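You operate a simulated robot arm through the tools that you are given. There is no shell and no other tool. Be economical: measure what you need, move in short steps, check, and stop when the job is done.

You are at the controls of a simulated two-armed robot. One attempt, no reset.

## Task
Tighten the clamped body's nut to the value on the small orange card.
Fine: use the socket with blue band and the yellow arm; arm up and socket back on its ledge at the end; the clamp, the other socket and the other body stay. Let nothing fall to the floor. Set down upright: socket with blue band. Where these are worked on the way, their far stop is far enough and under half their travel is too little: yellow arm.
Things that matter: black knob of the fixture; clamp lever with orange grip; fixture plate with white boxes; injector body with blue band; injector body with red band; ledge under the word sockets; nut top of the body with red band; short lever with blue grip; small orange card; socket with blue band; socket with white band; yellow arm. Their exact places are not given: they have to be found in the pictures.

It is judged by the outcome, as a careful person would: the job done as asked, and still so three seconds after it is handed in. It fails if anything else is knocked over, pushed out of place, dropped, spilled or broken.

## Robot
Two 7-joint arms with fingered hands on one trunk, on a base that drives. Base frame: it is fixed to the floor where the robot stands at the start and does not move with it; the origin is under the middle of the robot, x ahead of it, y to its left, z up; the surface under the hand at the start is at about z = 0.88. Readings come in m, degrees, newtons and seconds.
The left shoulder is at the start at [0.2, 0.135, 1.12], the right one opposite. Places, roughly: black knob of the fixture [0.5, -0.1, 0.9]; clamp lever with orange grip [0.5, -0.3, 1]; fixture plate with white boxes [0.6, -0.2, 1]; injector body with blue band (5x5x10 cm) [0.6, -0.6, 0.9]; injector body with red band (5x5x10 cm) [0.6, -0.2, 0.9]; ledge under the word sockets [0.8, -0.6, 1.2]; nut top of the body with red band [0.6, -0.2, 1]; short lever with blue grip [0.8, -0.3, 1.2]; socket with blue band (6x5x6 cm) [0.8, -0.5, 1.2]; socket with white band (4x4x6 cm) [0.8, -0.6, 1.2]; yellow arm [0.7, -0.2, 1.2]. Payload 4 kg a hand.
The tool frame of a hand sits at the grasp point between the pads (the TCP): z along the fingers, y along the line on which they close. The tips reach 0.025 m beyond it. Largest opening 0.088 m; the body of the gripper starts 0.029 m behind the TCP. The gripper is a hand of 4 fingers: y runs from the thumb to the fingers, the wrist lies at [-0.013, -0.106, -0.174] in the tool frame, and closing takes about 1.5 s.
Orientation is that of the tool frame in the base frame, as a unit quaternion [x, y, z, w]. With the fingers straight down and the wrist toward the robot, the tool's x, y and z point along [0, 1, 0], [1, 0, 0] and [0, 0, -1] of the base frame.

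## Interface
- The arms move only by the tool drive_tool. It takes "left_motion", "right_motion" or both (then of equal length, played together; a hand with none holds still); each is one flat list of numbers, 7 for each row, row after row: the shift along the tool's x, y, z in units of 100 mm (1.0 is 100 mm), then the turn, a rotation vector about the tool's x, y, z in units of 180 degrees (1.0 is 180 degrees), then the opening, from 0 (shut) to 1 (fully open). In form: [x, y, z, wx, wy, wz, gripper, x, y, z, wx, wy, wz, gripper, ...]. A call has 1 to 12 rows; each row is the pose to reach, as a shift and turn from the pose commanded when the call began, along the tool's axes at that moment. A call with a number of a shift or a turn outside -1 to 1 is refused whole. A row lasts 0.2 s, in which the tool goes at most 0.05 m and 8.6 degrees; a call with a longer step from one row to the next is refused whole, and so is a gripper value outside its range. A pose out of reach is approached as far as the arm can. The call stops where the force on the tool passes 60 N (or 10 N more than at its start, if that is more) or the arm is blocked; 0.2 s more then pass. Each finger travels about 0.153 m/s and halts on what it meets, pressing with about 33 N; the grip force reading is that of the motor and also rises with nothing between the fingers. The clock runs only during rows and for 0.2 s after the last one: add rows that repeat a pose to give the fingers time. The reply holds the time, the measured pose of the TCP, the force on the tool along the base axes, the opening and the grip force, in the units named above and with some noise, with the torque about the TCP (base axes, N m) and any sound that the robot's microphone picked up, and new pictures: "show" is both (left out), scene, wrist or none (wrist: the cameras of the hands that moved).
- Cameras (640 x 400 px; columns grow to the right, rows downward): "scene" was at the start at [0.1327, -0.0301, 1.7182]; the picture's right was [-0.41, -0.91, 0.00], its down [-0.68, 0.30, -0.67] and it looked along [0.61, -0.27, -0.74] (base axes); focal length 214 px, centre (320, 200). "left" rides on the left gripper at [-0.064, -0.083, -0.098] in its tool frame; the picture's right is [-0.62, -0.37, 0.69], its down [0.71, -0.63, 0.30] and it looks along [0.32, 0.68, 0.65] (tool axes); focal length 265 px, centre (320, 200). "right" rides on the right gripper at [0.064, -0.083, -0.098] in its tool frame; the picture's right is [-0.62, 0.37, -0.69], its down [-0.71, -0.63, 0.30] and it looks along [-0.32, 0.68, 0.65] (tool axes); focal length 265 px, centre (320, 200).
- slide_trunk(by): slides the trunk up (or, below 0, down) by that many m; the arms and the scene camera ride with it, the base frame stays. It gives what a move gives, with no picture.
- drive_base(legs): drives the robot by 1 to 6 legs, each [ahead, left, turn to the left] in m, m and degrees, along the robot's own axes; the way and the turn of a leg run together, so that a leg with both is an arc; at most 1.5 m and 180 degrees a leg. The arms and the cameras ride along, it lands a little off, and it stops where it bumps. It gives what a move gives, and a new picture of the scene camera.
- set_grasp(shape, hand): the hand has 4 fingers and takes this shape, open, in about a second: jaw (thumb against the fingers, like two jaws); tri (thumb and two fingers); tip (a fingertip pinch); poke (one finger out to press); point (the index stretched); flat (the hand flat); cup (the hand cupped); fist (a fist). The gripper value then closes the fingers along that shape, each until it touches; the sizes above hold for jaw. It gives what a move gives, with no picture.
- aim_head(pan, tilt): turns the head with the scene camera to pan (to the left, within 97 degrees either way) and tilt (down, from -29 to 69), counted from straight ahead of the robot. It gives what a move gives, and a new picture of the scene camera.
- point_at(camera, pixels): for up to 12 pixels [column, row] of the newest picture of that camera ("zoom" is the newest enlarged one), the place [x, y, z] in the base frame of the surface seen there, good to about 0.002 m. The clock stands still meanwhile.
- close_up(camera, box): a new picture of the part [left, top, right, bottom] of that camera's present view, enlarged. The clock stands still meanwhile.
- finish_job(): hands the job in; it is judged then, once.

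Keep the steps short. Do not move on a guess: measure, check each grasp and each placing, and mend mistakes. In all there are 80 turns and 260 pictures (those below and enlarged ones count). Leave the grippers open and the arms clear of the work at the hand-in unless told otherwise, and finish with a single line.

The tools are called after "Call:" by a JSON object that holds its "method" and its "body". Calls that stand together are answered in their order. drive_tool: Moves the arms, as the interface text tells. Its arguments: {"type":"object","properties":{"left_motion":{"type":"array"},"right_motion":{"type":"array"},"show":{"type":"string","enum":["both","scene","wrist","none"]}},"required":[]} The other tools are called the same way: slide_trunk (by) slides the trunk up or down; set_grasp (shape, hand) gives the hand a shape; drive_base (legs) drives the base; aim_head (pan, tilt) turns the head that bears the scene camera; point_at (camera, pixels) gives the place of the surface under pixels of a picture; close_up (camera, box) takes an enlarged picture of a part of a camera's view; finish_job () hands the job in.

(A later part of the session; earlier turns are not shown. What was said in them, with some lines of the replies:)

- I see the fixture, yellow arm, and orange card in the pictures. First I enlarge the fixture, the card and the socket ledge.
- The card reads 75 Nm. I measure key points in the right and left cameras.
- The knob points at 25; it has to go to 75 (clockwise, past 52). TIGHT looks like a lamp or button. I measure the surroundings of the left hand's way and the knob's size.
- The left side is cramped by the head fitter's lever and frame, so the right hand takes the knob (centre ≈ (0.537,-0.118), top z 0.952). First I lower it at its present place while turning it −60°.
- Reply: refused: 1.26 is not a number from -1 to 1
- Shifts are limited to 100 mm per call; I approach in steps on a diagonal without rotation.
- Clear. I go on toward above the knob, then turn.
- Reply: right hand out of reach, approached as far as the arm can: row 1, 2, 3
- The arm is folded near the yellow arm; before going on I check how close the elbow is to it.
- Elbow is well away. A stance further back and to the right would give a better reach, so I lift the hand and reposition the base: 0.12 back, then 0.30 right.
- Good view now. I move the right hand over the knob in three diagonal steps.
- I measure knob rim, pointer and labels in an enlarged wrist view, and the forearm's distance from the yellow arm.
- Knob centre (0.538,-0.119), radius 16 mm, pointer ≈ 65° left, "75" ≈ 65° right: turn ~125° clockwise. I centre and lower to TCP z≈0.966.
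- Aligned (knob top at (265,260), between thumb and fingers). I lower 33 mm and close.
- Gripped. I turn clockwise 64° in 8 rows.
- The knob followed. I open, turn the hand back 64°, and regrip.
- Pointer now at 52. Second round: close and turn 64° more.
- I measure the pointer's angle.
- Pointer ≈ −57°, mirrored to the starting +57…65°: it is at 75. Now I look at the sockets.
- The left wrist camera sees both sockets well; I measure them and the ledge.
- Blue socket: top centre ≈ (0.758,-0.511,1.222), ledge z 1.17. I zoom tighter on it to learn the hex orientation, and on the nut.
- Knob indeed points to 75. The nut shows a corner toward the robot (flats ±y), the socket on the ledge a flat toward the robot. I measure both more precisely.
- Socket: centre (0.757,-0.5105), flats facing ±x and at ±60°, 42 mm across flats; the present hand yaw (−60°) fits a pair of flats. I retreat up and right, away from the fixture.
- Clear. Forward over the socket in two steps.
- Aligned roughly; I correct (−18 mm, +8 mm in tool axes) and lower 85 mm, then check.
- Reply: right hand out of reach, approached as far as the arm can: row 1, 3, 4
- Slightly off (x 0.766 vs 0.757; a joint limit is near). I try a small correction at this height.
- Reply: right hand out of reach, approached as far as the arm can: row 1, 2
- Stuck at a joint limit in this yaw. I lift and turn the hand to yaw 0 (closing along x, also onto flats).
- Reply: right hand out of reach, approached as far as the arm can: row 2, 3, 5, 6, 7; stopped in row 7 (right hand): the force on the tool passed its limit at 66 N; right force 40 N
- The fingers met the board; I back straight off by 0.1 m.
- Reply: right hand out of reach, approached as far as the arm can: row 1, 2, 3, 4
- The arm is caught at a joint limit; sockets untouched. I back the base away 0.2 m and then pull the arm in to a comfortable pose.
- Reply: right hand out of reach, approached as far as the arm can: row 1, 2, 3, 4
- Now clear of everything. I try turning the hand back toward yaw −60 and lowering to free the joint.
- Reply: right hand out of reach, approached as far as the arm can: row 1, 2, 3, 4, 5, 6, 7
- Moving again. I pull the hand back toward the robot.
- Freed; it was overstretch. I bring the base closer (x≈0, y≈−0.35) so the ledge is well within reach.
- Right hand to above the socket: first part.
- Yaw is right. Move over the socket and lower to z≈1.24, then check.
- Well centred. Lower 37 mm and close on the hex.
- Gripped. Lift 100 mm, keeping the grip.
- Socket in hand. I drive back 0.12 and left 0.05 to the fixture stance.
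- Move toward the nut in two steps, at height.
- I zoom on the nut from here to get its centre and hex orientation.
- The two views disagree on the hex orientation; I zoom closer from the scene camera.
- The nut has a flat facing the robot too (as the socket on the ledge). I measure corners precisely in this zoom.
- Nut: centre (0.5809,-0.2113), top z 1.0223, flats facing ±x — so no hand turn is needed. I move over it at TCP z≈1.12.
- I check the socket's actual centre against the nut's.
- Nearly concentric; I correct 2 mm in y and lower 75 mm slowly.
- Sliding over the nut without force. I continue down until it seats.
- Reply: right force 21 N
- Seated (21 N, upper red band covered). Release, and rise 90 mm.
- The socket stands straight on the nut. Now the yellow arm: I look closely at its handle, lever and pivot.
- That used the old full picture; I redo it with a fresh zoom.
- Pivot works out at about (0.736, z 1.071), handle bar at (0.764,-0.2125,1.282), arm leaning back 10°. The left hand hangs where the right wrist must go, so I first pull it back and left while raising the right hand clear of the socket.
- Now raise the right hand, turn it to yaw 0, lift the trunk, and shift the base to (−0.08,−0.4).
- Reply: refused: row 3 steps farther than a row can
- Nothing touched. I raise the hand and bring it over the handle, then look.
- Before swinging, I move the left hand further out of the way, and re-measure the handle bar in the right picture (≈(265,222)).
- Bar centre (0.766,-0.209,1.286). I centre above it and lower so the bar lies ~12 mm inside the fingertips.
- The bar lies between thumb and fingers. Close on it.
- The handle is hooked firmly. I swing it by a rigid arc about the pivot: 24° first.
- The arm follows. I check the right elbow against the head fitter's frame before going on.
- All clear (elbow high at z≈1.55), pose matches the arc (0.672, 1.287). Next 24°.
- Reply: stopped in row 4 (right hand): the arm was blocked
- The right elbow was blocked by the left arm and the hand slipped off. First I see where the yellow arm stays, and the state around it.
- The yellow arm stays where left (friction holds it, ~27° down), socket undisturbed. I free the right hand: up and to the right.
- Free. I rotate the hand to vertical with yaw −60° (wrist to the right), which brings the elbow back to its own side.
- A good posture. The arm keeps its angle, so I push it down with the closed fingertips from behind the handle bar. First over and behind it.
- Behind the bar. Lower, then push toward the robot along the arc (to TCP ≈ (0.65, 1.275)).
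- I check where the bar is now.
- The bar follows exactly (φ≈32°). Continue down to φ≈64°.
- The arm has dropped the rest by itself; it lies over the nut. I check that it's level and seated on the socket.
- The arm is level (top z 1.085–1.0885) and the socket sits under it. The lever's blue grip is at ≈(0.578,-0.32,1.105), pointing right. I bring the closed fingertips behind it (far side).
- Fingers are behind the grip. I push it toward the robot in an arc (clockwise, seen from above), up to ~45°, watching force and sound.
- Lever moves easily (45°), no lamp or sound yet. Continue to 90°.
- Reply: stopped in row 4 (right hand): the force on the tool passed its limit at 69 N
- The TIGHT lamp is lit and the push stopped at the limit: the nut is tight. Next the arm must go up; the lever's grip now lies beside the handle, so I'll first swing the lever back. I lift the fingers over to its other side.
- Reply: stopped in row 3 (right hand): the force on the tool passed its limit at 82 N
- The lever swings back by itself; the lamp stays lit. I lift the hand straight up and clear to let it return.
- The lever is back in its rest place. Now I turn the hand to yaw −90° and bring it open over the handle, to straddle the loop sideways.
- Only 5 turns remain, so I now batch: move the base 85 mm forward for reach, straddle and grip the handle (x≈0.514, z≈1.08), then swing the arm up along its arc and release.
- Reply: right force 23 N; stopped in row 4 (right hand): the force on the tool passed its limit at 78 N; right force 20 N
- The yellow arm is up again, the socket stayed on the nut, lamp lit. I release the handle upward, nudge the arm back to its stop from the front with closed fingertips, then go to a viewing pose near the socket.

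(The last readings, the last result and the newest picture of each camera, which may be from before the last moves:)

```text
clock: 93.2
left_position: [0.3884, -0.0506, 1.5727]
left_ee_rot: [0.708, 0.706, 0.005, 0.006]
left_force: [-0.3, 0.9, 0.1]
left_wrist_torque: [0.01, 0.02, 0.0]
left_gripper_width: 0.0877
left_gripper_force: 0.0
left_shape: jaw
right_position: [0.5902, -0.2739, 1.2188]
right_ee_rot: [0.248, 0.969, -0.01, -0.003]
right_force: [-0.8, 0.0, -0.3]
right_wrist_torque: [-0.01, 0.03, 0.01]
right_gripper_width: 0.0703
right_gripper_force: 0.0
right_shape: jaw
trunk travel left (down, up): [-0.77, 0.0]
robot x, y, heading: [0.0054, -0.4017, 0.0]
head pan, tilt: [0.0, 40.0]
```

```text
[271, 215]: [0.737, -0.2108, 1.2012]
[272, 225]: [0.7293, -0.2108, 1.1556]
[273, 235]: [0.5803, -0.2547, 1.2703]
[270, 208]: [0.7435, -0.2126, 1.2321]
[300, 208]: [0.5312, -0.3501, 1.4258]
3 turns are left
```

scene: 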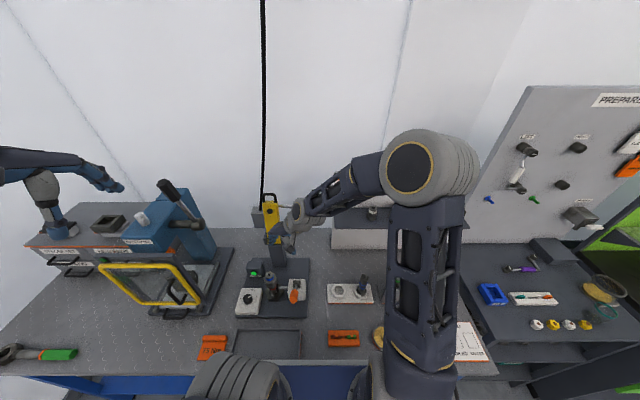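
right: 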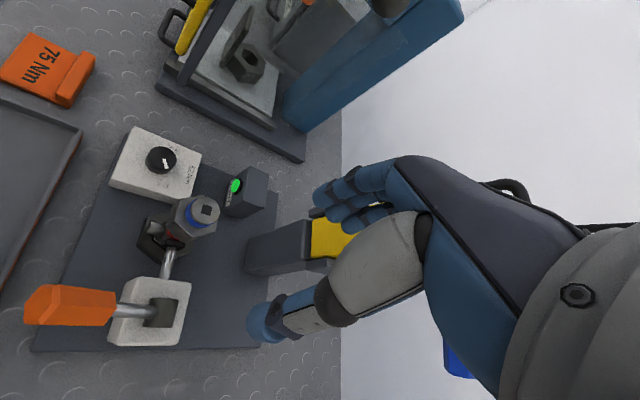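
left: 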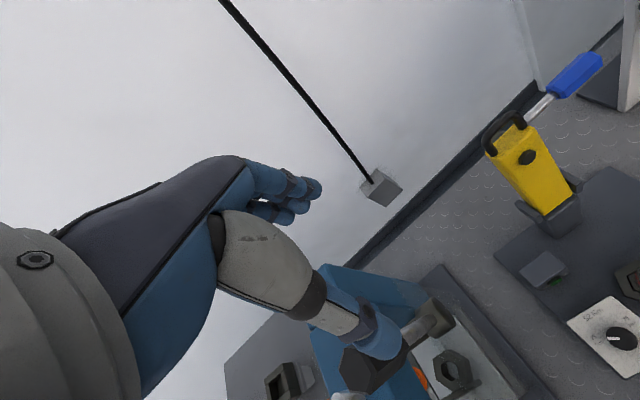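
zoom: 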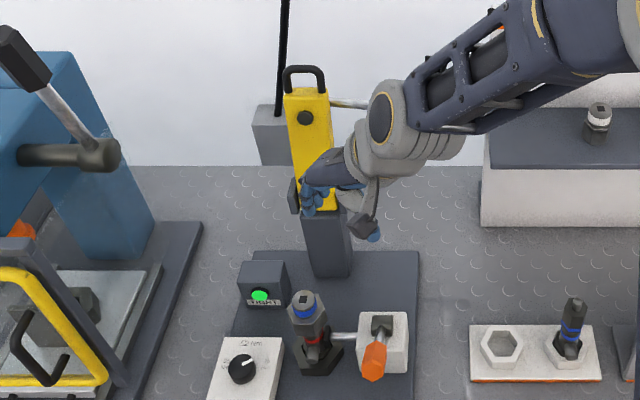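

The arm is back at its stop (lean ≈10°), and the socket kept its orientation. Now I grip the socket at yaw −61°, lift it off straight, and carry it high to above its old place on the ledge.

Call:
{"method": "drive_tool", "body": {"right_motion": [0.19, 0.26, 0, 0, 0, 0, 0.8, 0.382, 0.525, 0, 0, 0, 0, 0.8, 0.382, 0.525, 0.45, 0, 0, 0, 0.8, 0.382, 0.525, 0.9, 0, 0, 0, 0.8], "show": "wrist"}}

Call:
{"method": "drive_tool", "body": {"right_motion": [0, 0.01, 0.3, 0, 0, 0, 0.8, 0, 0.015, 0.6, 0, 0, 0, 0.8, 0, 0.02, 0.8, 0, 0, 0, 0.8, 0, 0.02, 0.95, 0, 0, 0, 0.8, 0, 0.02, 0.95, 0, 0, 0, 0.6, 0, 0.02, 0.95, 0, 0, 0, 0.4, 0, 0.02, 0.95, 0, 0, 0, 0.3, 0, 0.02, 0.95, 0, 0, 0, 0.3, 0, 0.02, 0.95, 0, 0, 0, 0.3], "show": "wrist"}}

Call:
{"method": "drive_tool", "body": {"right_motion": [0, 0, -0.08, 0, 0, 0, 0.3, 0, -0.003, -0.16, 0, 0, 0, 0.3, 0, -0.005, -0.24, 0, 0, 0, 0.3, 0, -0.008, -0.32, 0, 0, 0, 0.3, 0, -0.01, -0.5, 0, 0, 0, 0.3, 0, -0.015, -0.75, 0, 0, 0, 0.3, 0, -0.02, -1, 0, 0, 0, 0.3], "show": "wrist"}}

Call:
{"method": "drive_tool", "body": {"right_motion": [0, 0, -0.33, 0, 0, 0, 0.3, 0, -0.01, -0.66, 0, 0, 0, 0.3, 0, -0.02, -1, 0, 0, 0, 0.3], "show": "none"}}

Call:
{"method": "drive_tool", "body": {"right_motion": [-0.16, -0.29, -0.25, 0, 0, 0, 0.3, -0.32, -0.58, -0.5, 0, 0, 0, 0.3, -0.48, -0.874, -0.7, 0, 0, 0, 0.3], "show": "none"}}

Call:
{"method": "drive_tool", "body": {"right_motion": [-0.16, -0.29, 0, 0, 0, 0, 0.3, -0.32, -0.58, 0, 0, 0, 0, 0.3, -0.48, -0.874, 0, 0, 0, 0, 0.3], "show": "none"}}

Call:
{"method": "drive_tool", "body": {"right_motion": [-0.16, -0.29, 0, 0, 0, 0, 0.3, -0.32, -0.58, 0, 0, 0, 0, 0.3, -0.48, -0.874, 0, 0, 0, 0, 0.3], "show": "none"}}

Call:
{"method": "drive_tool", "body": {"right_motion": [-0.29, 0.16, 0, 0, 0, 0, 0.3, -0.58, 0.32, 0, 0, 0, 0, 0.3, -0.877, 0.481, 0, 0, 0, 0, 0.3], "show": "scene"}}

Call:
{"method": "drive_tool", "body": {"right_motion": [-0.22, 0.12, 0, 0, 0, 0, 0.3, -0.44, 0.24, 0, 0, 0, 0, 0.3, -0.66, 0.36, 0, 0, 0, 0, 0.3], "show": "both"}}

Call:
{"method": "close_up", "body": {"camera": "scene", "box": [320, 150, 460, 260]}}

Call:
{"method": "close_up", "body": {"camera": "scene", "box": [220, 170, 330, 310]}}

```text
clock: 94.2
left_position: [0.3882, -0.0504, 1.5728]
left_ee_rot: [0.708, 0.706, 0.004, 0.007]
left_force: [-0.3, -0.6, -0.2]
left_wrist_torque: [0.0, 0.0, -0.01]
left_gripper_width: 0.088
left_gripper_force: 0.0
left_shape: jaw
right_position: [0.5802, -0.2127, 1.1267]
right_ee_rot: [0.247, 0.969, -0.01, -0.003]
right_force: [-1.0, -0.1, 0.0]
right_wrist_torque: [0.01, 0.01, 0.01]
right_gripper_width: 0.07
right_gripper_force: 0.0
right_shape: jaw
trunk travel left (down, up): [-0.77, 0.0]
robot x, y, heading: [0.0019, -0.3995, 0.0]
head pan, tilt: [0.0, 40.0]
```

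right: 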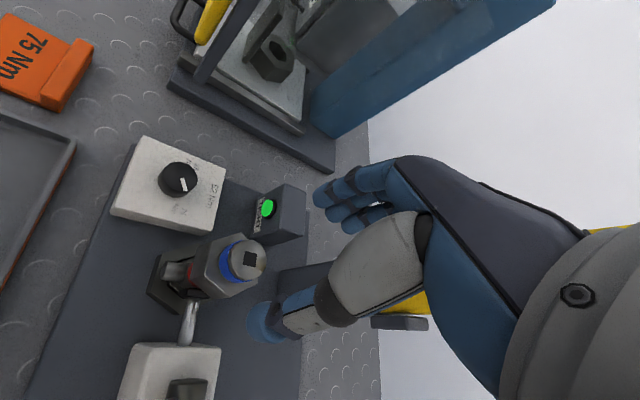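

```text
clock: 96.2
left_position: [0.3882, -0.0518, 1.5711]
left_ee_rot: [0.708, 0.706, 0.004, 0.006]
left_force: [-0.1, 0.7, 0.3]
left_wrist_torque: [0.0, -0.04, 0.06]
left_gripper_width: 0.0875
left_gripper_force: 0.0
left_shape: jaw
right_position: [0.5806, -0.2124, 1.0324]
right_ee_rot: [0.246, 0.969, -0.01, -0.005]
right_force: [0.5, -0.3, 1.2]
right_wrist_torque: [0.0, -0.01, 0.01]
right_gripper_width: 0.0387
right_gripper_force: 33.1
right_shape: jaw
trunk travel left (down, up): [-0.77, 0.0]
robot x, y, heading: [0.0031, -0.3999, 0.1]
head pan, tilt: [0.0, 40.0]
```

right: 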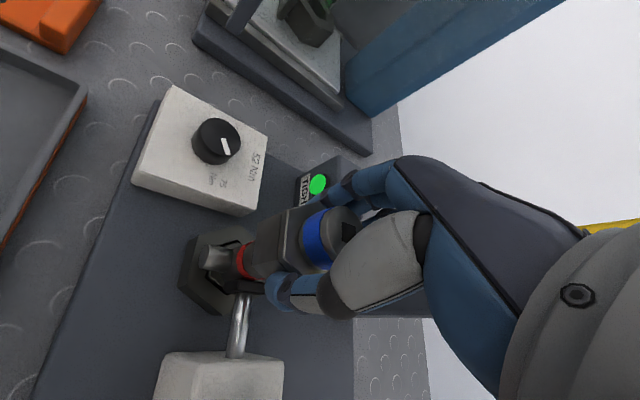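

```text
clock: 97.8
left_position: [0.3888, -0.0525, 1.5716]
left_ee_rot: [0.707, 0.707, 0.004, 0.005]
left_force: [0.2, -1.1, -0.3]
left_wrist_torque: [-0.01, 0.01, 0.01]
left_gripper_width: 0.0877
left_gripper_force: 0.2
left_shape: jaw
right_position: [0.58, -0.2127, 1.1336]
right_ee_rot: [0.246, 0.969, -0.011, -0.004]
right_force: [0.0, 0.4, -0.7]
right_wrist_torque: [-0.02, -0.02, -0.03]
right_gripper_width: 0.0388
right_gripper_force: 32.7
right_shape: jaw
trunk travel left (down, up): [-0.77, 0.0]
robot x, y, heading: [0.0047, -0.3978, -0.1]
head pan, tilt: [0.0, 40.0]
```

right: 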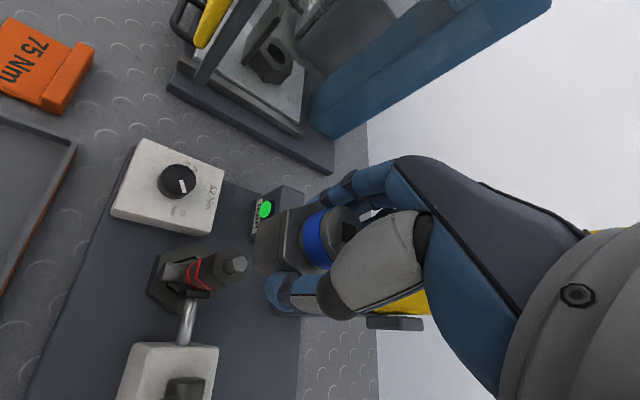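

```text
clock: 98.6
left_position: [0.3886, -0.0519, 1.5726]
left_ee_rot: [0.708, 0.706, 0.004, 0.006]
left_force: [-0.5, -0.1, 0.8]
left_wrist_torque: [0.05, -0.01, 0.02]
left_gripper_width: 0.0876
left_gripper_force: 0.0
left_shape: jaw
right_position: [0.5822, -0.2133, 1.2332]
right_ee_rot: [0.247, 0.969, -0.012, -0.004]
right_force: [-0.1, 0.2, -0.7]
right_wrist_torque: [-0.01, -0.01, 0.01]
right_gripper_width: 0.039
right_gripper_force: 33.0
right_shape: jaw
trunk travel left (down, up): [-0.77, 0.0]
robot x, y, heading: [0.001, -0.3995, 0.1]
head pan, tilt: [0.0, 40.0]
```

```text
clock: 99.4
left_position: [0.3888, -0.0516, 1.5713]
left_ee_rot: [0.707, 0.707, 0.004, 0.005]
left_force: [0.0, -0.2, 0.6]
left_wrist_torque: [0.02, 0.0, 0.03]
left_gripper_width: 0.0877
left_gripper_force: 0.0
left_shape: jaw
right_position: [0.5829, -0.3116, 1.3048]
right_ee_rot: [0.245, 0.969, -0.011, -0.003]
right_force: [0.3, 0.5, -1.1]
right_wrist_torque: [-0.03, -0.05, -0.01]
right_gripper_width: 0.0388
right_gripper_force: 33.5
right_shape: jaw
trunk travel left (down, up): [-0.77, 0.0]
robot x, y, heading: [-0.0022, -0.4003, 0.2]
head pan, tilt: [0.0, 40.0]
```

```text
clock: 100.2
left_position: [0.3876, -0.0509, 1.5722]
left_ee_rot: [0.708, 0.706, 0.004, 0.005]
left_force: [0.3, -0.6, -0.7]
left_wrist_torque: [0.01, -0.01, -0.01]
left_gripper_width: 0.0877
left_gripper_force: 0.1
left_shape: jaw
right_position: [0.5837, -0.4093, 1.3065]
right_ee_rot: [0.245, 0.969, -0.011, -0.002]
right_force: [-0.8, 0.3, -0.5]
right_wrist_torque: [-0.03, 0.02, 0.03]
right_gripper_width: 0.0389
right_gripper_force: 33.2
right_shape: jaw
trunk travel left (down, up): [-0.77, 0.0]
robot x, y, heading: [0.0036, -0.402, -0.2]
head pan, tilt: [0.0, 40.0]
```

```text
clock: 101.0
left_position: [0.3884, -0.051, 1.5733]
left_ee_rot: [0.708, 0.706, 0.005, 0.005]
left_force: [0.2, -0.1, 0.1]
left_wrist_torque: [-0.01, -0.01, -0.01]
left_gripper_width: 0.0877
left_gripper_force: 0.1
left_shape: jaw
right_position: [0.583, -0.5081, 1.3078]
right_ee_rot: [0.246, 0.969, -0.01, -0.004]
right_force: [0.6, 0.9, -1.1]
right_wrist_torque: [0.04, -0.02, 0.03]
right_gripper_width: 0.0388
right_gripper_force: 33.1
right_shape: jaw
trunk travel left (down, up): [-0.77, 0.0]
robot x, y, heading: [-0.0005, -0.4008, 0.1]
head pan, tilt: [0.0, 40.0]
```

```text
clock: 101.8
left_position: [0.3885, -0.0516, 1.5733]
left_ee_rot: [0.708, 0.706, 0.004, 0.006]
left_force: [-0.5, -0.2, 0.0]
left_wrist_torque: [0.0, -0.01, 0.02]
left_gripper_width: 0.0877
left_gripper_force: 0.1
left_shape: jaw
right_position: [0.6828, -0.5091, 1.3076]
right_ee_rot: [0.246, 0.969, -0.011, -0.003]
right_force: [-0.2, 0.2, -1.3]
right_wrist_torque: [-0.02, -0.01, 0.02]
right_gripper_width: 0.0388
right_gripper_force: 32.9
right_shape: jaw
trunk travel left (down, up): [-0.77, 0.0]
robot x, y, heading: [0.0019, -0.397, 0.1]
head pan, tilt: [0.0, 40.0]
```

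scene: 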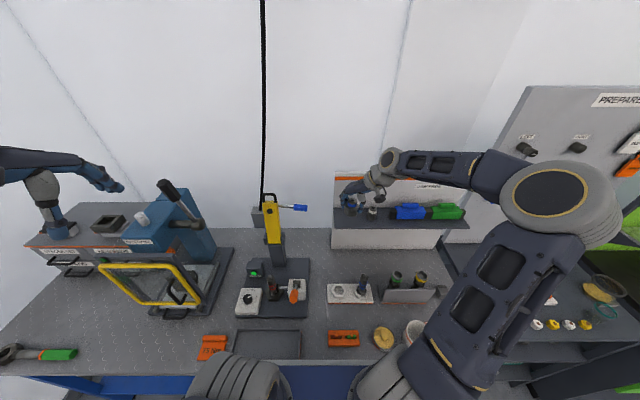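

```text
clock: 102.6
left_position: [0.389, -0.0507, 1.5723]
left_ee_rot: [0.709, 0.705, 0.003, 0.006]
left_force: [0.9, -0.3, 0.7]
left_wrist_torque: [0.01, 0.02, 0.0]
left_gripper_width: 0.0877
left_gripper_force: 0.1
left_shape: jaw
right_position: [0.7593, -0.5091, 1.3074]
right_ee_rot: [0.246, 0.969, -0.011, -0.003]
right_force: [0.2, 0.6, -0.4]
right_wrist_torque: [-0.01, 0.02, -0.06]
right_gripper_width: 0.0388
right_gripper_force: 32.9
right_shape: jaw
trunk travel left (down, up): [-0.77, 0.0]
robot x, y, heading: [-0.0029, -0.3987, -0.1]
head pan, tilt: [0.0, 40.0]
```

scene: 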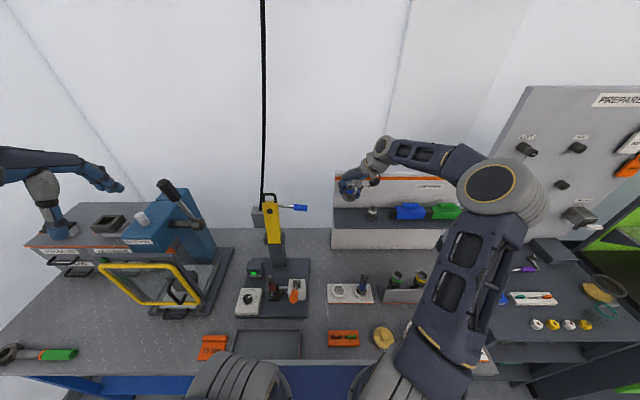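
right: 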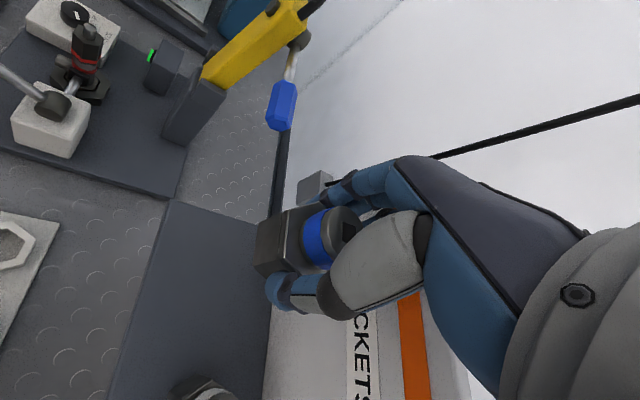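

```text
3.64 times, centred on (390, 205) of scene
```

zoom: 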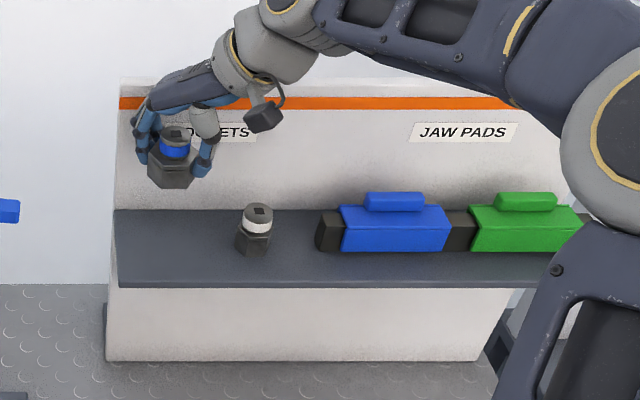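

```text
2.86 times, centred on (275, 240) of scene
2 turns are left
```

zoom: 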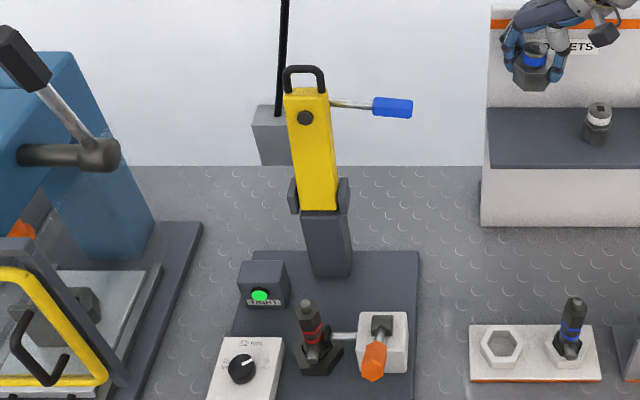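

Nut and arm fine, lamp lit; the socket hangs over its old spot, upright. I lower it gently onto the ledge, release, rise straight up and retreat, then look.

Call:
{"method": "drive_tool", "body": {"right_motion": [0, 0, 0.3, 0, 0, 0, 0.3, 0, 0, 0.6, 0, 0, 0, 0.3, 0, 0, 0.8, 0, 0, 0, 0.3, 0, 0, 0.9, 0, 0, 0, 0.3], "show": "wrist"}}

Call:
{"method": "drive_tool", "body": {"right_motion": [0, 0, 0.03, 0, 0, 0, 0.3, 0, 0, 0.06, 0, 0, 0, 0.3, 0, 0, 0.09, 0, 0, 0, 0.3, 0, 0, 0.12, 0, 0, 0, 0.3, 0, 0, 0.14, 0, 0, 0, 0.3, 0, 0, 0.14, 0, 0, 0, 0.3], "show": "wrist"}}

Call:
{"method": "drive_tool", "body": {"right_motion": [0, 0, 0, 0, 0, 0, 0.45, 0, 0, 0, 0, 0, 0, 0.6, 0, 0, 0, 0, 0, 0, 0.8, 0, 0, 0, 0, 0, 0, 0.8, 0, 0, -0.1, 0, 0, 0, 0.8, 0, 0, -0.3, 0, 0, 0, 0.8, 0, 0, -0.6, 0, 0, 0, 0.8, 0, 0, -1, 0, 0, 0, 0.8], "show": "wrist"}}

Call:
{"method": "drive_tool", "body": {"right_motion": [0.22, -0.12, -0.1, 0, 0, 0, 1, 0.44, -0.24, -0.2, 0, 0, 0, 1, 0.66, -0.36, -0.2, 0, 0, 0, 1, 0.877, -0.48, -0.2, 0, 0, 0, 1], "show": "both"}}

Call:
{"method": "drive_tool", "body": {"right_motion": [0.22, -0.12, 0, 0, 0, 0, 1, 0.44, -0.24, 0, 0, 0, 0, 1, 0.66, -0.36, 0, 0, 0, 0, 1, 0.877, -0.48, 0, 0, 0, 0, 1], "show": "both"}}

Call:
{"method": "close_up", "body": {"camera": "scene", "box": [320, 150, 460, 260]}}

Call:
{"method": "close_up", "body": {"camera": "scene", "box": [220, 170, 330, 310]}}

```text
clock: 103.6
left_position: [0.3884, -0.0522, 1.5734]
left_ee_rot: [0.708, 0.706, 0.004, 0.006]
left_force: [0.5, 0.2, -0.3]
left_wrist_torque: [-0.05, 0.02, 0.0]
left_gripper_width: 0.0877
left_gripper_force: 0.0
left_shape: jaw
right_position: [0.7569, -0.511, 1.216]
right_ee_rot: [0.247, 0.969, -0.011, -0.004]
right_force: [0.3, -0.2, -0.7]
right_wrist_torque: [-0.03, -0.01, -0.01]
right_gripper_width: 0.0389
right_gripper_force: 33.5
right_shape: jaw
trunk travel left (down, up): [-0.77, 0.0]
robot x, y, heading: [0.0054, -0.4003, 0.2]
head pan, tilt: [0.0, 40.0]
```

right: 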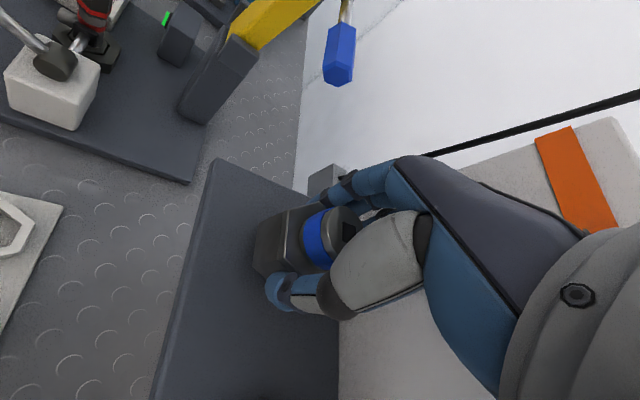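

```text
clock: 105.0
left_position: [0.3873, -0.0516, 1.5734]
left_ee_rot: [0.707, 0.707, 0.005, 0.006]
left_force: [-0.7, -0.5, 0.5]
left_wrist_torque: [0.04, -0.01, -0.02]
left_gripper_width: 0.0877
left_gripper_force: 0.2
left_shape: jaw
right_position: [0.7577, -0.5118, 1.2044]
right_ee_rot: [0.247, 0.969, -0.01, -0.002]
right_force: [-1.9, -2.5, 12.5]
right_wrist_torque: [0.0, 0.0, 0.0]
right_gripper_width: 0.039
right_gripper_force: 33.2
right_shape: jaw
trunk travel left (down, up): [-0.77, 0.0]
robot x, y, heading: [0.0015, -0.3996, -0.2]
head pan, tilt: [0.0, 40.0]
```

right: 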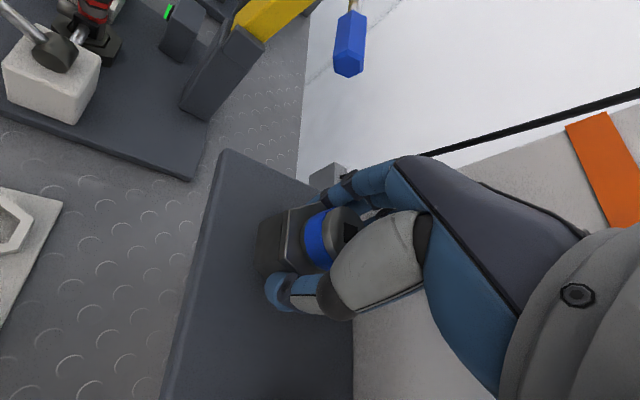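

```text
clock: 106.8
left_position: [0.3887, -0.052, 1.5718]
left_ee_rot: [0.708, 0.707, 0.004, 0.006]
left_force: [0.3, 0.9, 0.6]
left_wrist_torque: [0.01, 0.03, -0.01]
left_gripper_width: 0.0876
left_gripper_force: 0.1
left_shape: jaw
right_position: [0.7578, -0.5094, 1.303]
right_ee_rot: [0.247, 0.969, -0.012, -0.003]
right_force: [-0.1, -0.2, 0.1]
right_wrist_torque: [-0.02, 0.01, -0.01]
right_gripper_width: 0.0703
right_gripper_force: 0.0
right_shape: jaw
trunk travel left (down, up): [-0.77, 0.0]
robot x, y, heading: [0.0049, -0.402, -0.2]
head pan, tilt: [0.0, 40.0]
```

right: 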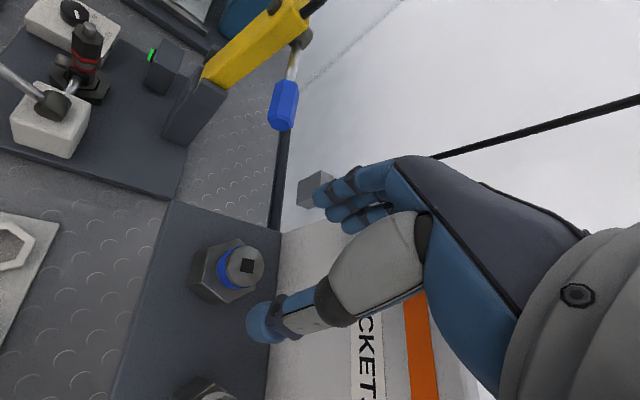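

```text
clock: 107.8
left_position: [0.3881, -0.0514, 1.572]
left_ee_rot: [0.708, 0.706, 0.005, 0.006]
left_force: [0.5, 0.7, 0.2]
left_wrist_torque: [0.03, 0.04, 0.0]
left_gripper_width: 0.0876
left_gripper_force: 0.0
left_shape: jaw
right_position: [0.6583, -0.5084, 1.323]
right_ee_rot: [0.247, 0.969, -0.011, -0.003]
right_force: [0.4, 0.0, 1.1]
right_wrist_torque: [-0.01, 0.03, 0.02]
right_gripper_width: 0.0881
right_gripper_force: 0.0
right_shape: jaw
trunk travel left (down, up): [-0.77, 0.0]
robot x, y, heading: [0.0018, -0.3985, -0.0]
head pan, tilt: [0.0, 40.0]
```

scene: 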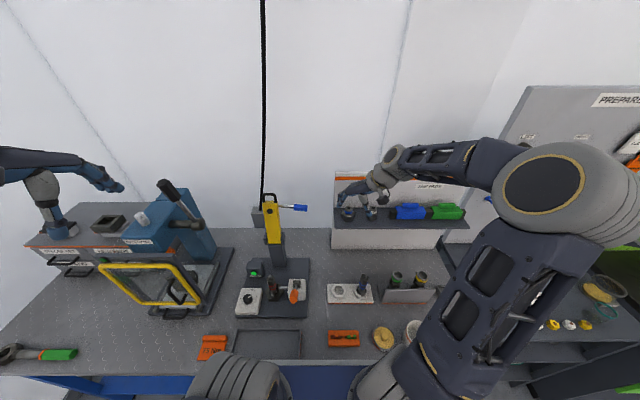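
right: 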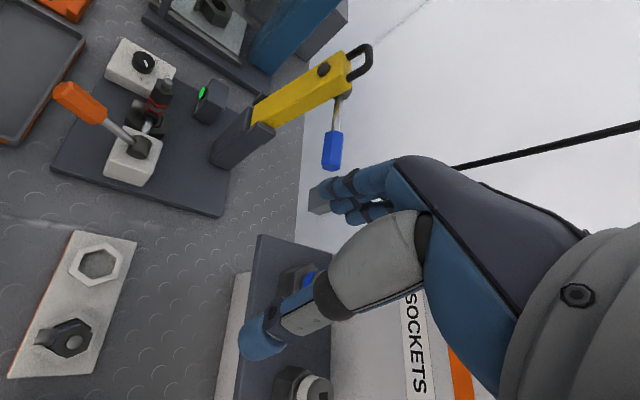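

```text
clock: 108.8
left_position: [0.3881, -0.0519, 1.5727]
left_ee_rot: [0.708, 0.706, 0.004, 0.006]
left_force: [-0.6, 0.0, -0.1]
left_wrist_torque: [0.02, -0.01, 0.01]
left_gripper_width: 0.0877
left_gripper_force: 0.1
left_shape: jaw
right_position: [0.5577, -0.5096, 1.3239]
right_ee_rot: [0.247, 0.969, -0.01, -0.004]
right_force: [0.2, 0.3, 0.4]
right_wrist_torque: [0.02, 0.01, 0.0]
right_gripper_width: 0.0879
right_gripper_force: 0.0
right_shape: jaw
trunk travel left (down, up): [-0.77, 0.0]
robot x, y, heading: [0.0028, -0.3964, 0.1]
head pan, tilt: [0.0, 40.0]
```

scene: 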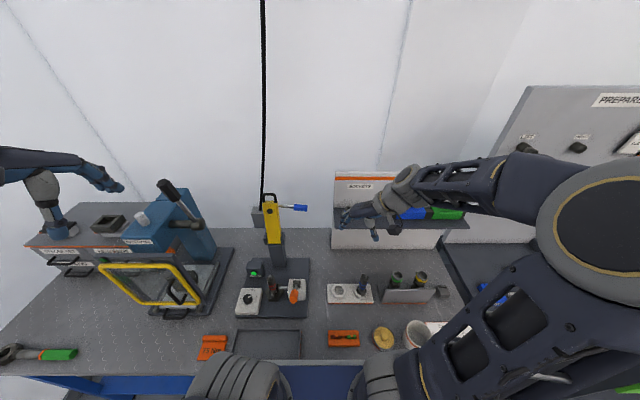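
right: 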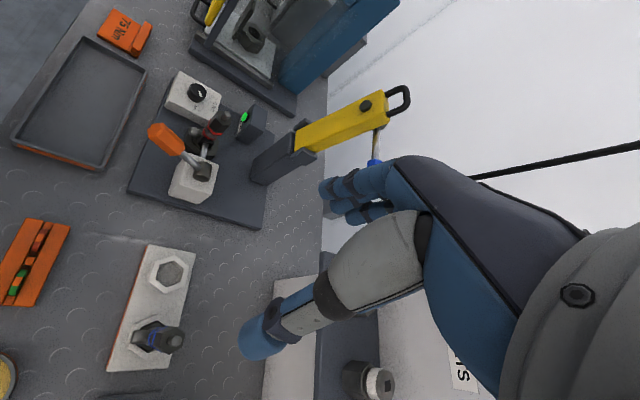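

```text
3.64 times, centred on (390, 205) of scene
```

zoom: 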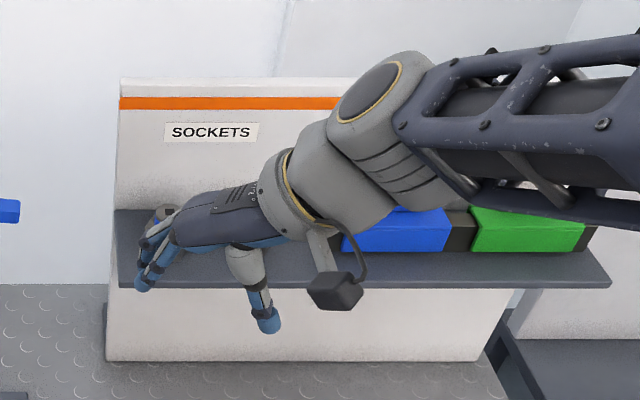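

```text
2.86 times, centred on (275, 240) of scene
1 turns are left
```

zoom: 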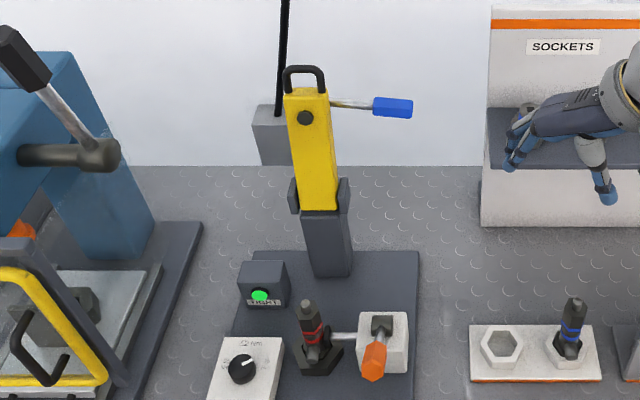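

The blue-band socket stands upright on its ledge, the yellow arm is up at its stop, the TIGHT lamp is lit with the knob at 75, and both hands are open and clear, so I hand the job in.

Call:
{"method": "finish_job", "body": {}}

```text
The job is handed in.
```

The nut of the clamped body is tightened at the 75 Nm setting (TIGHT lamp lit), the yellow arm is back up, and the blue-band socket stands upright on its ledge.
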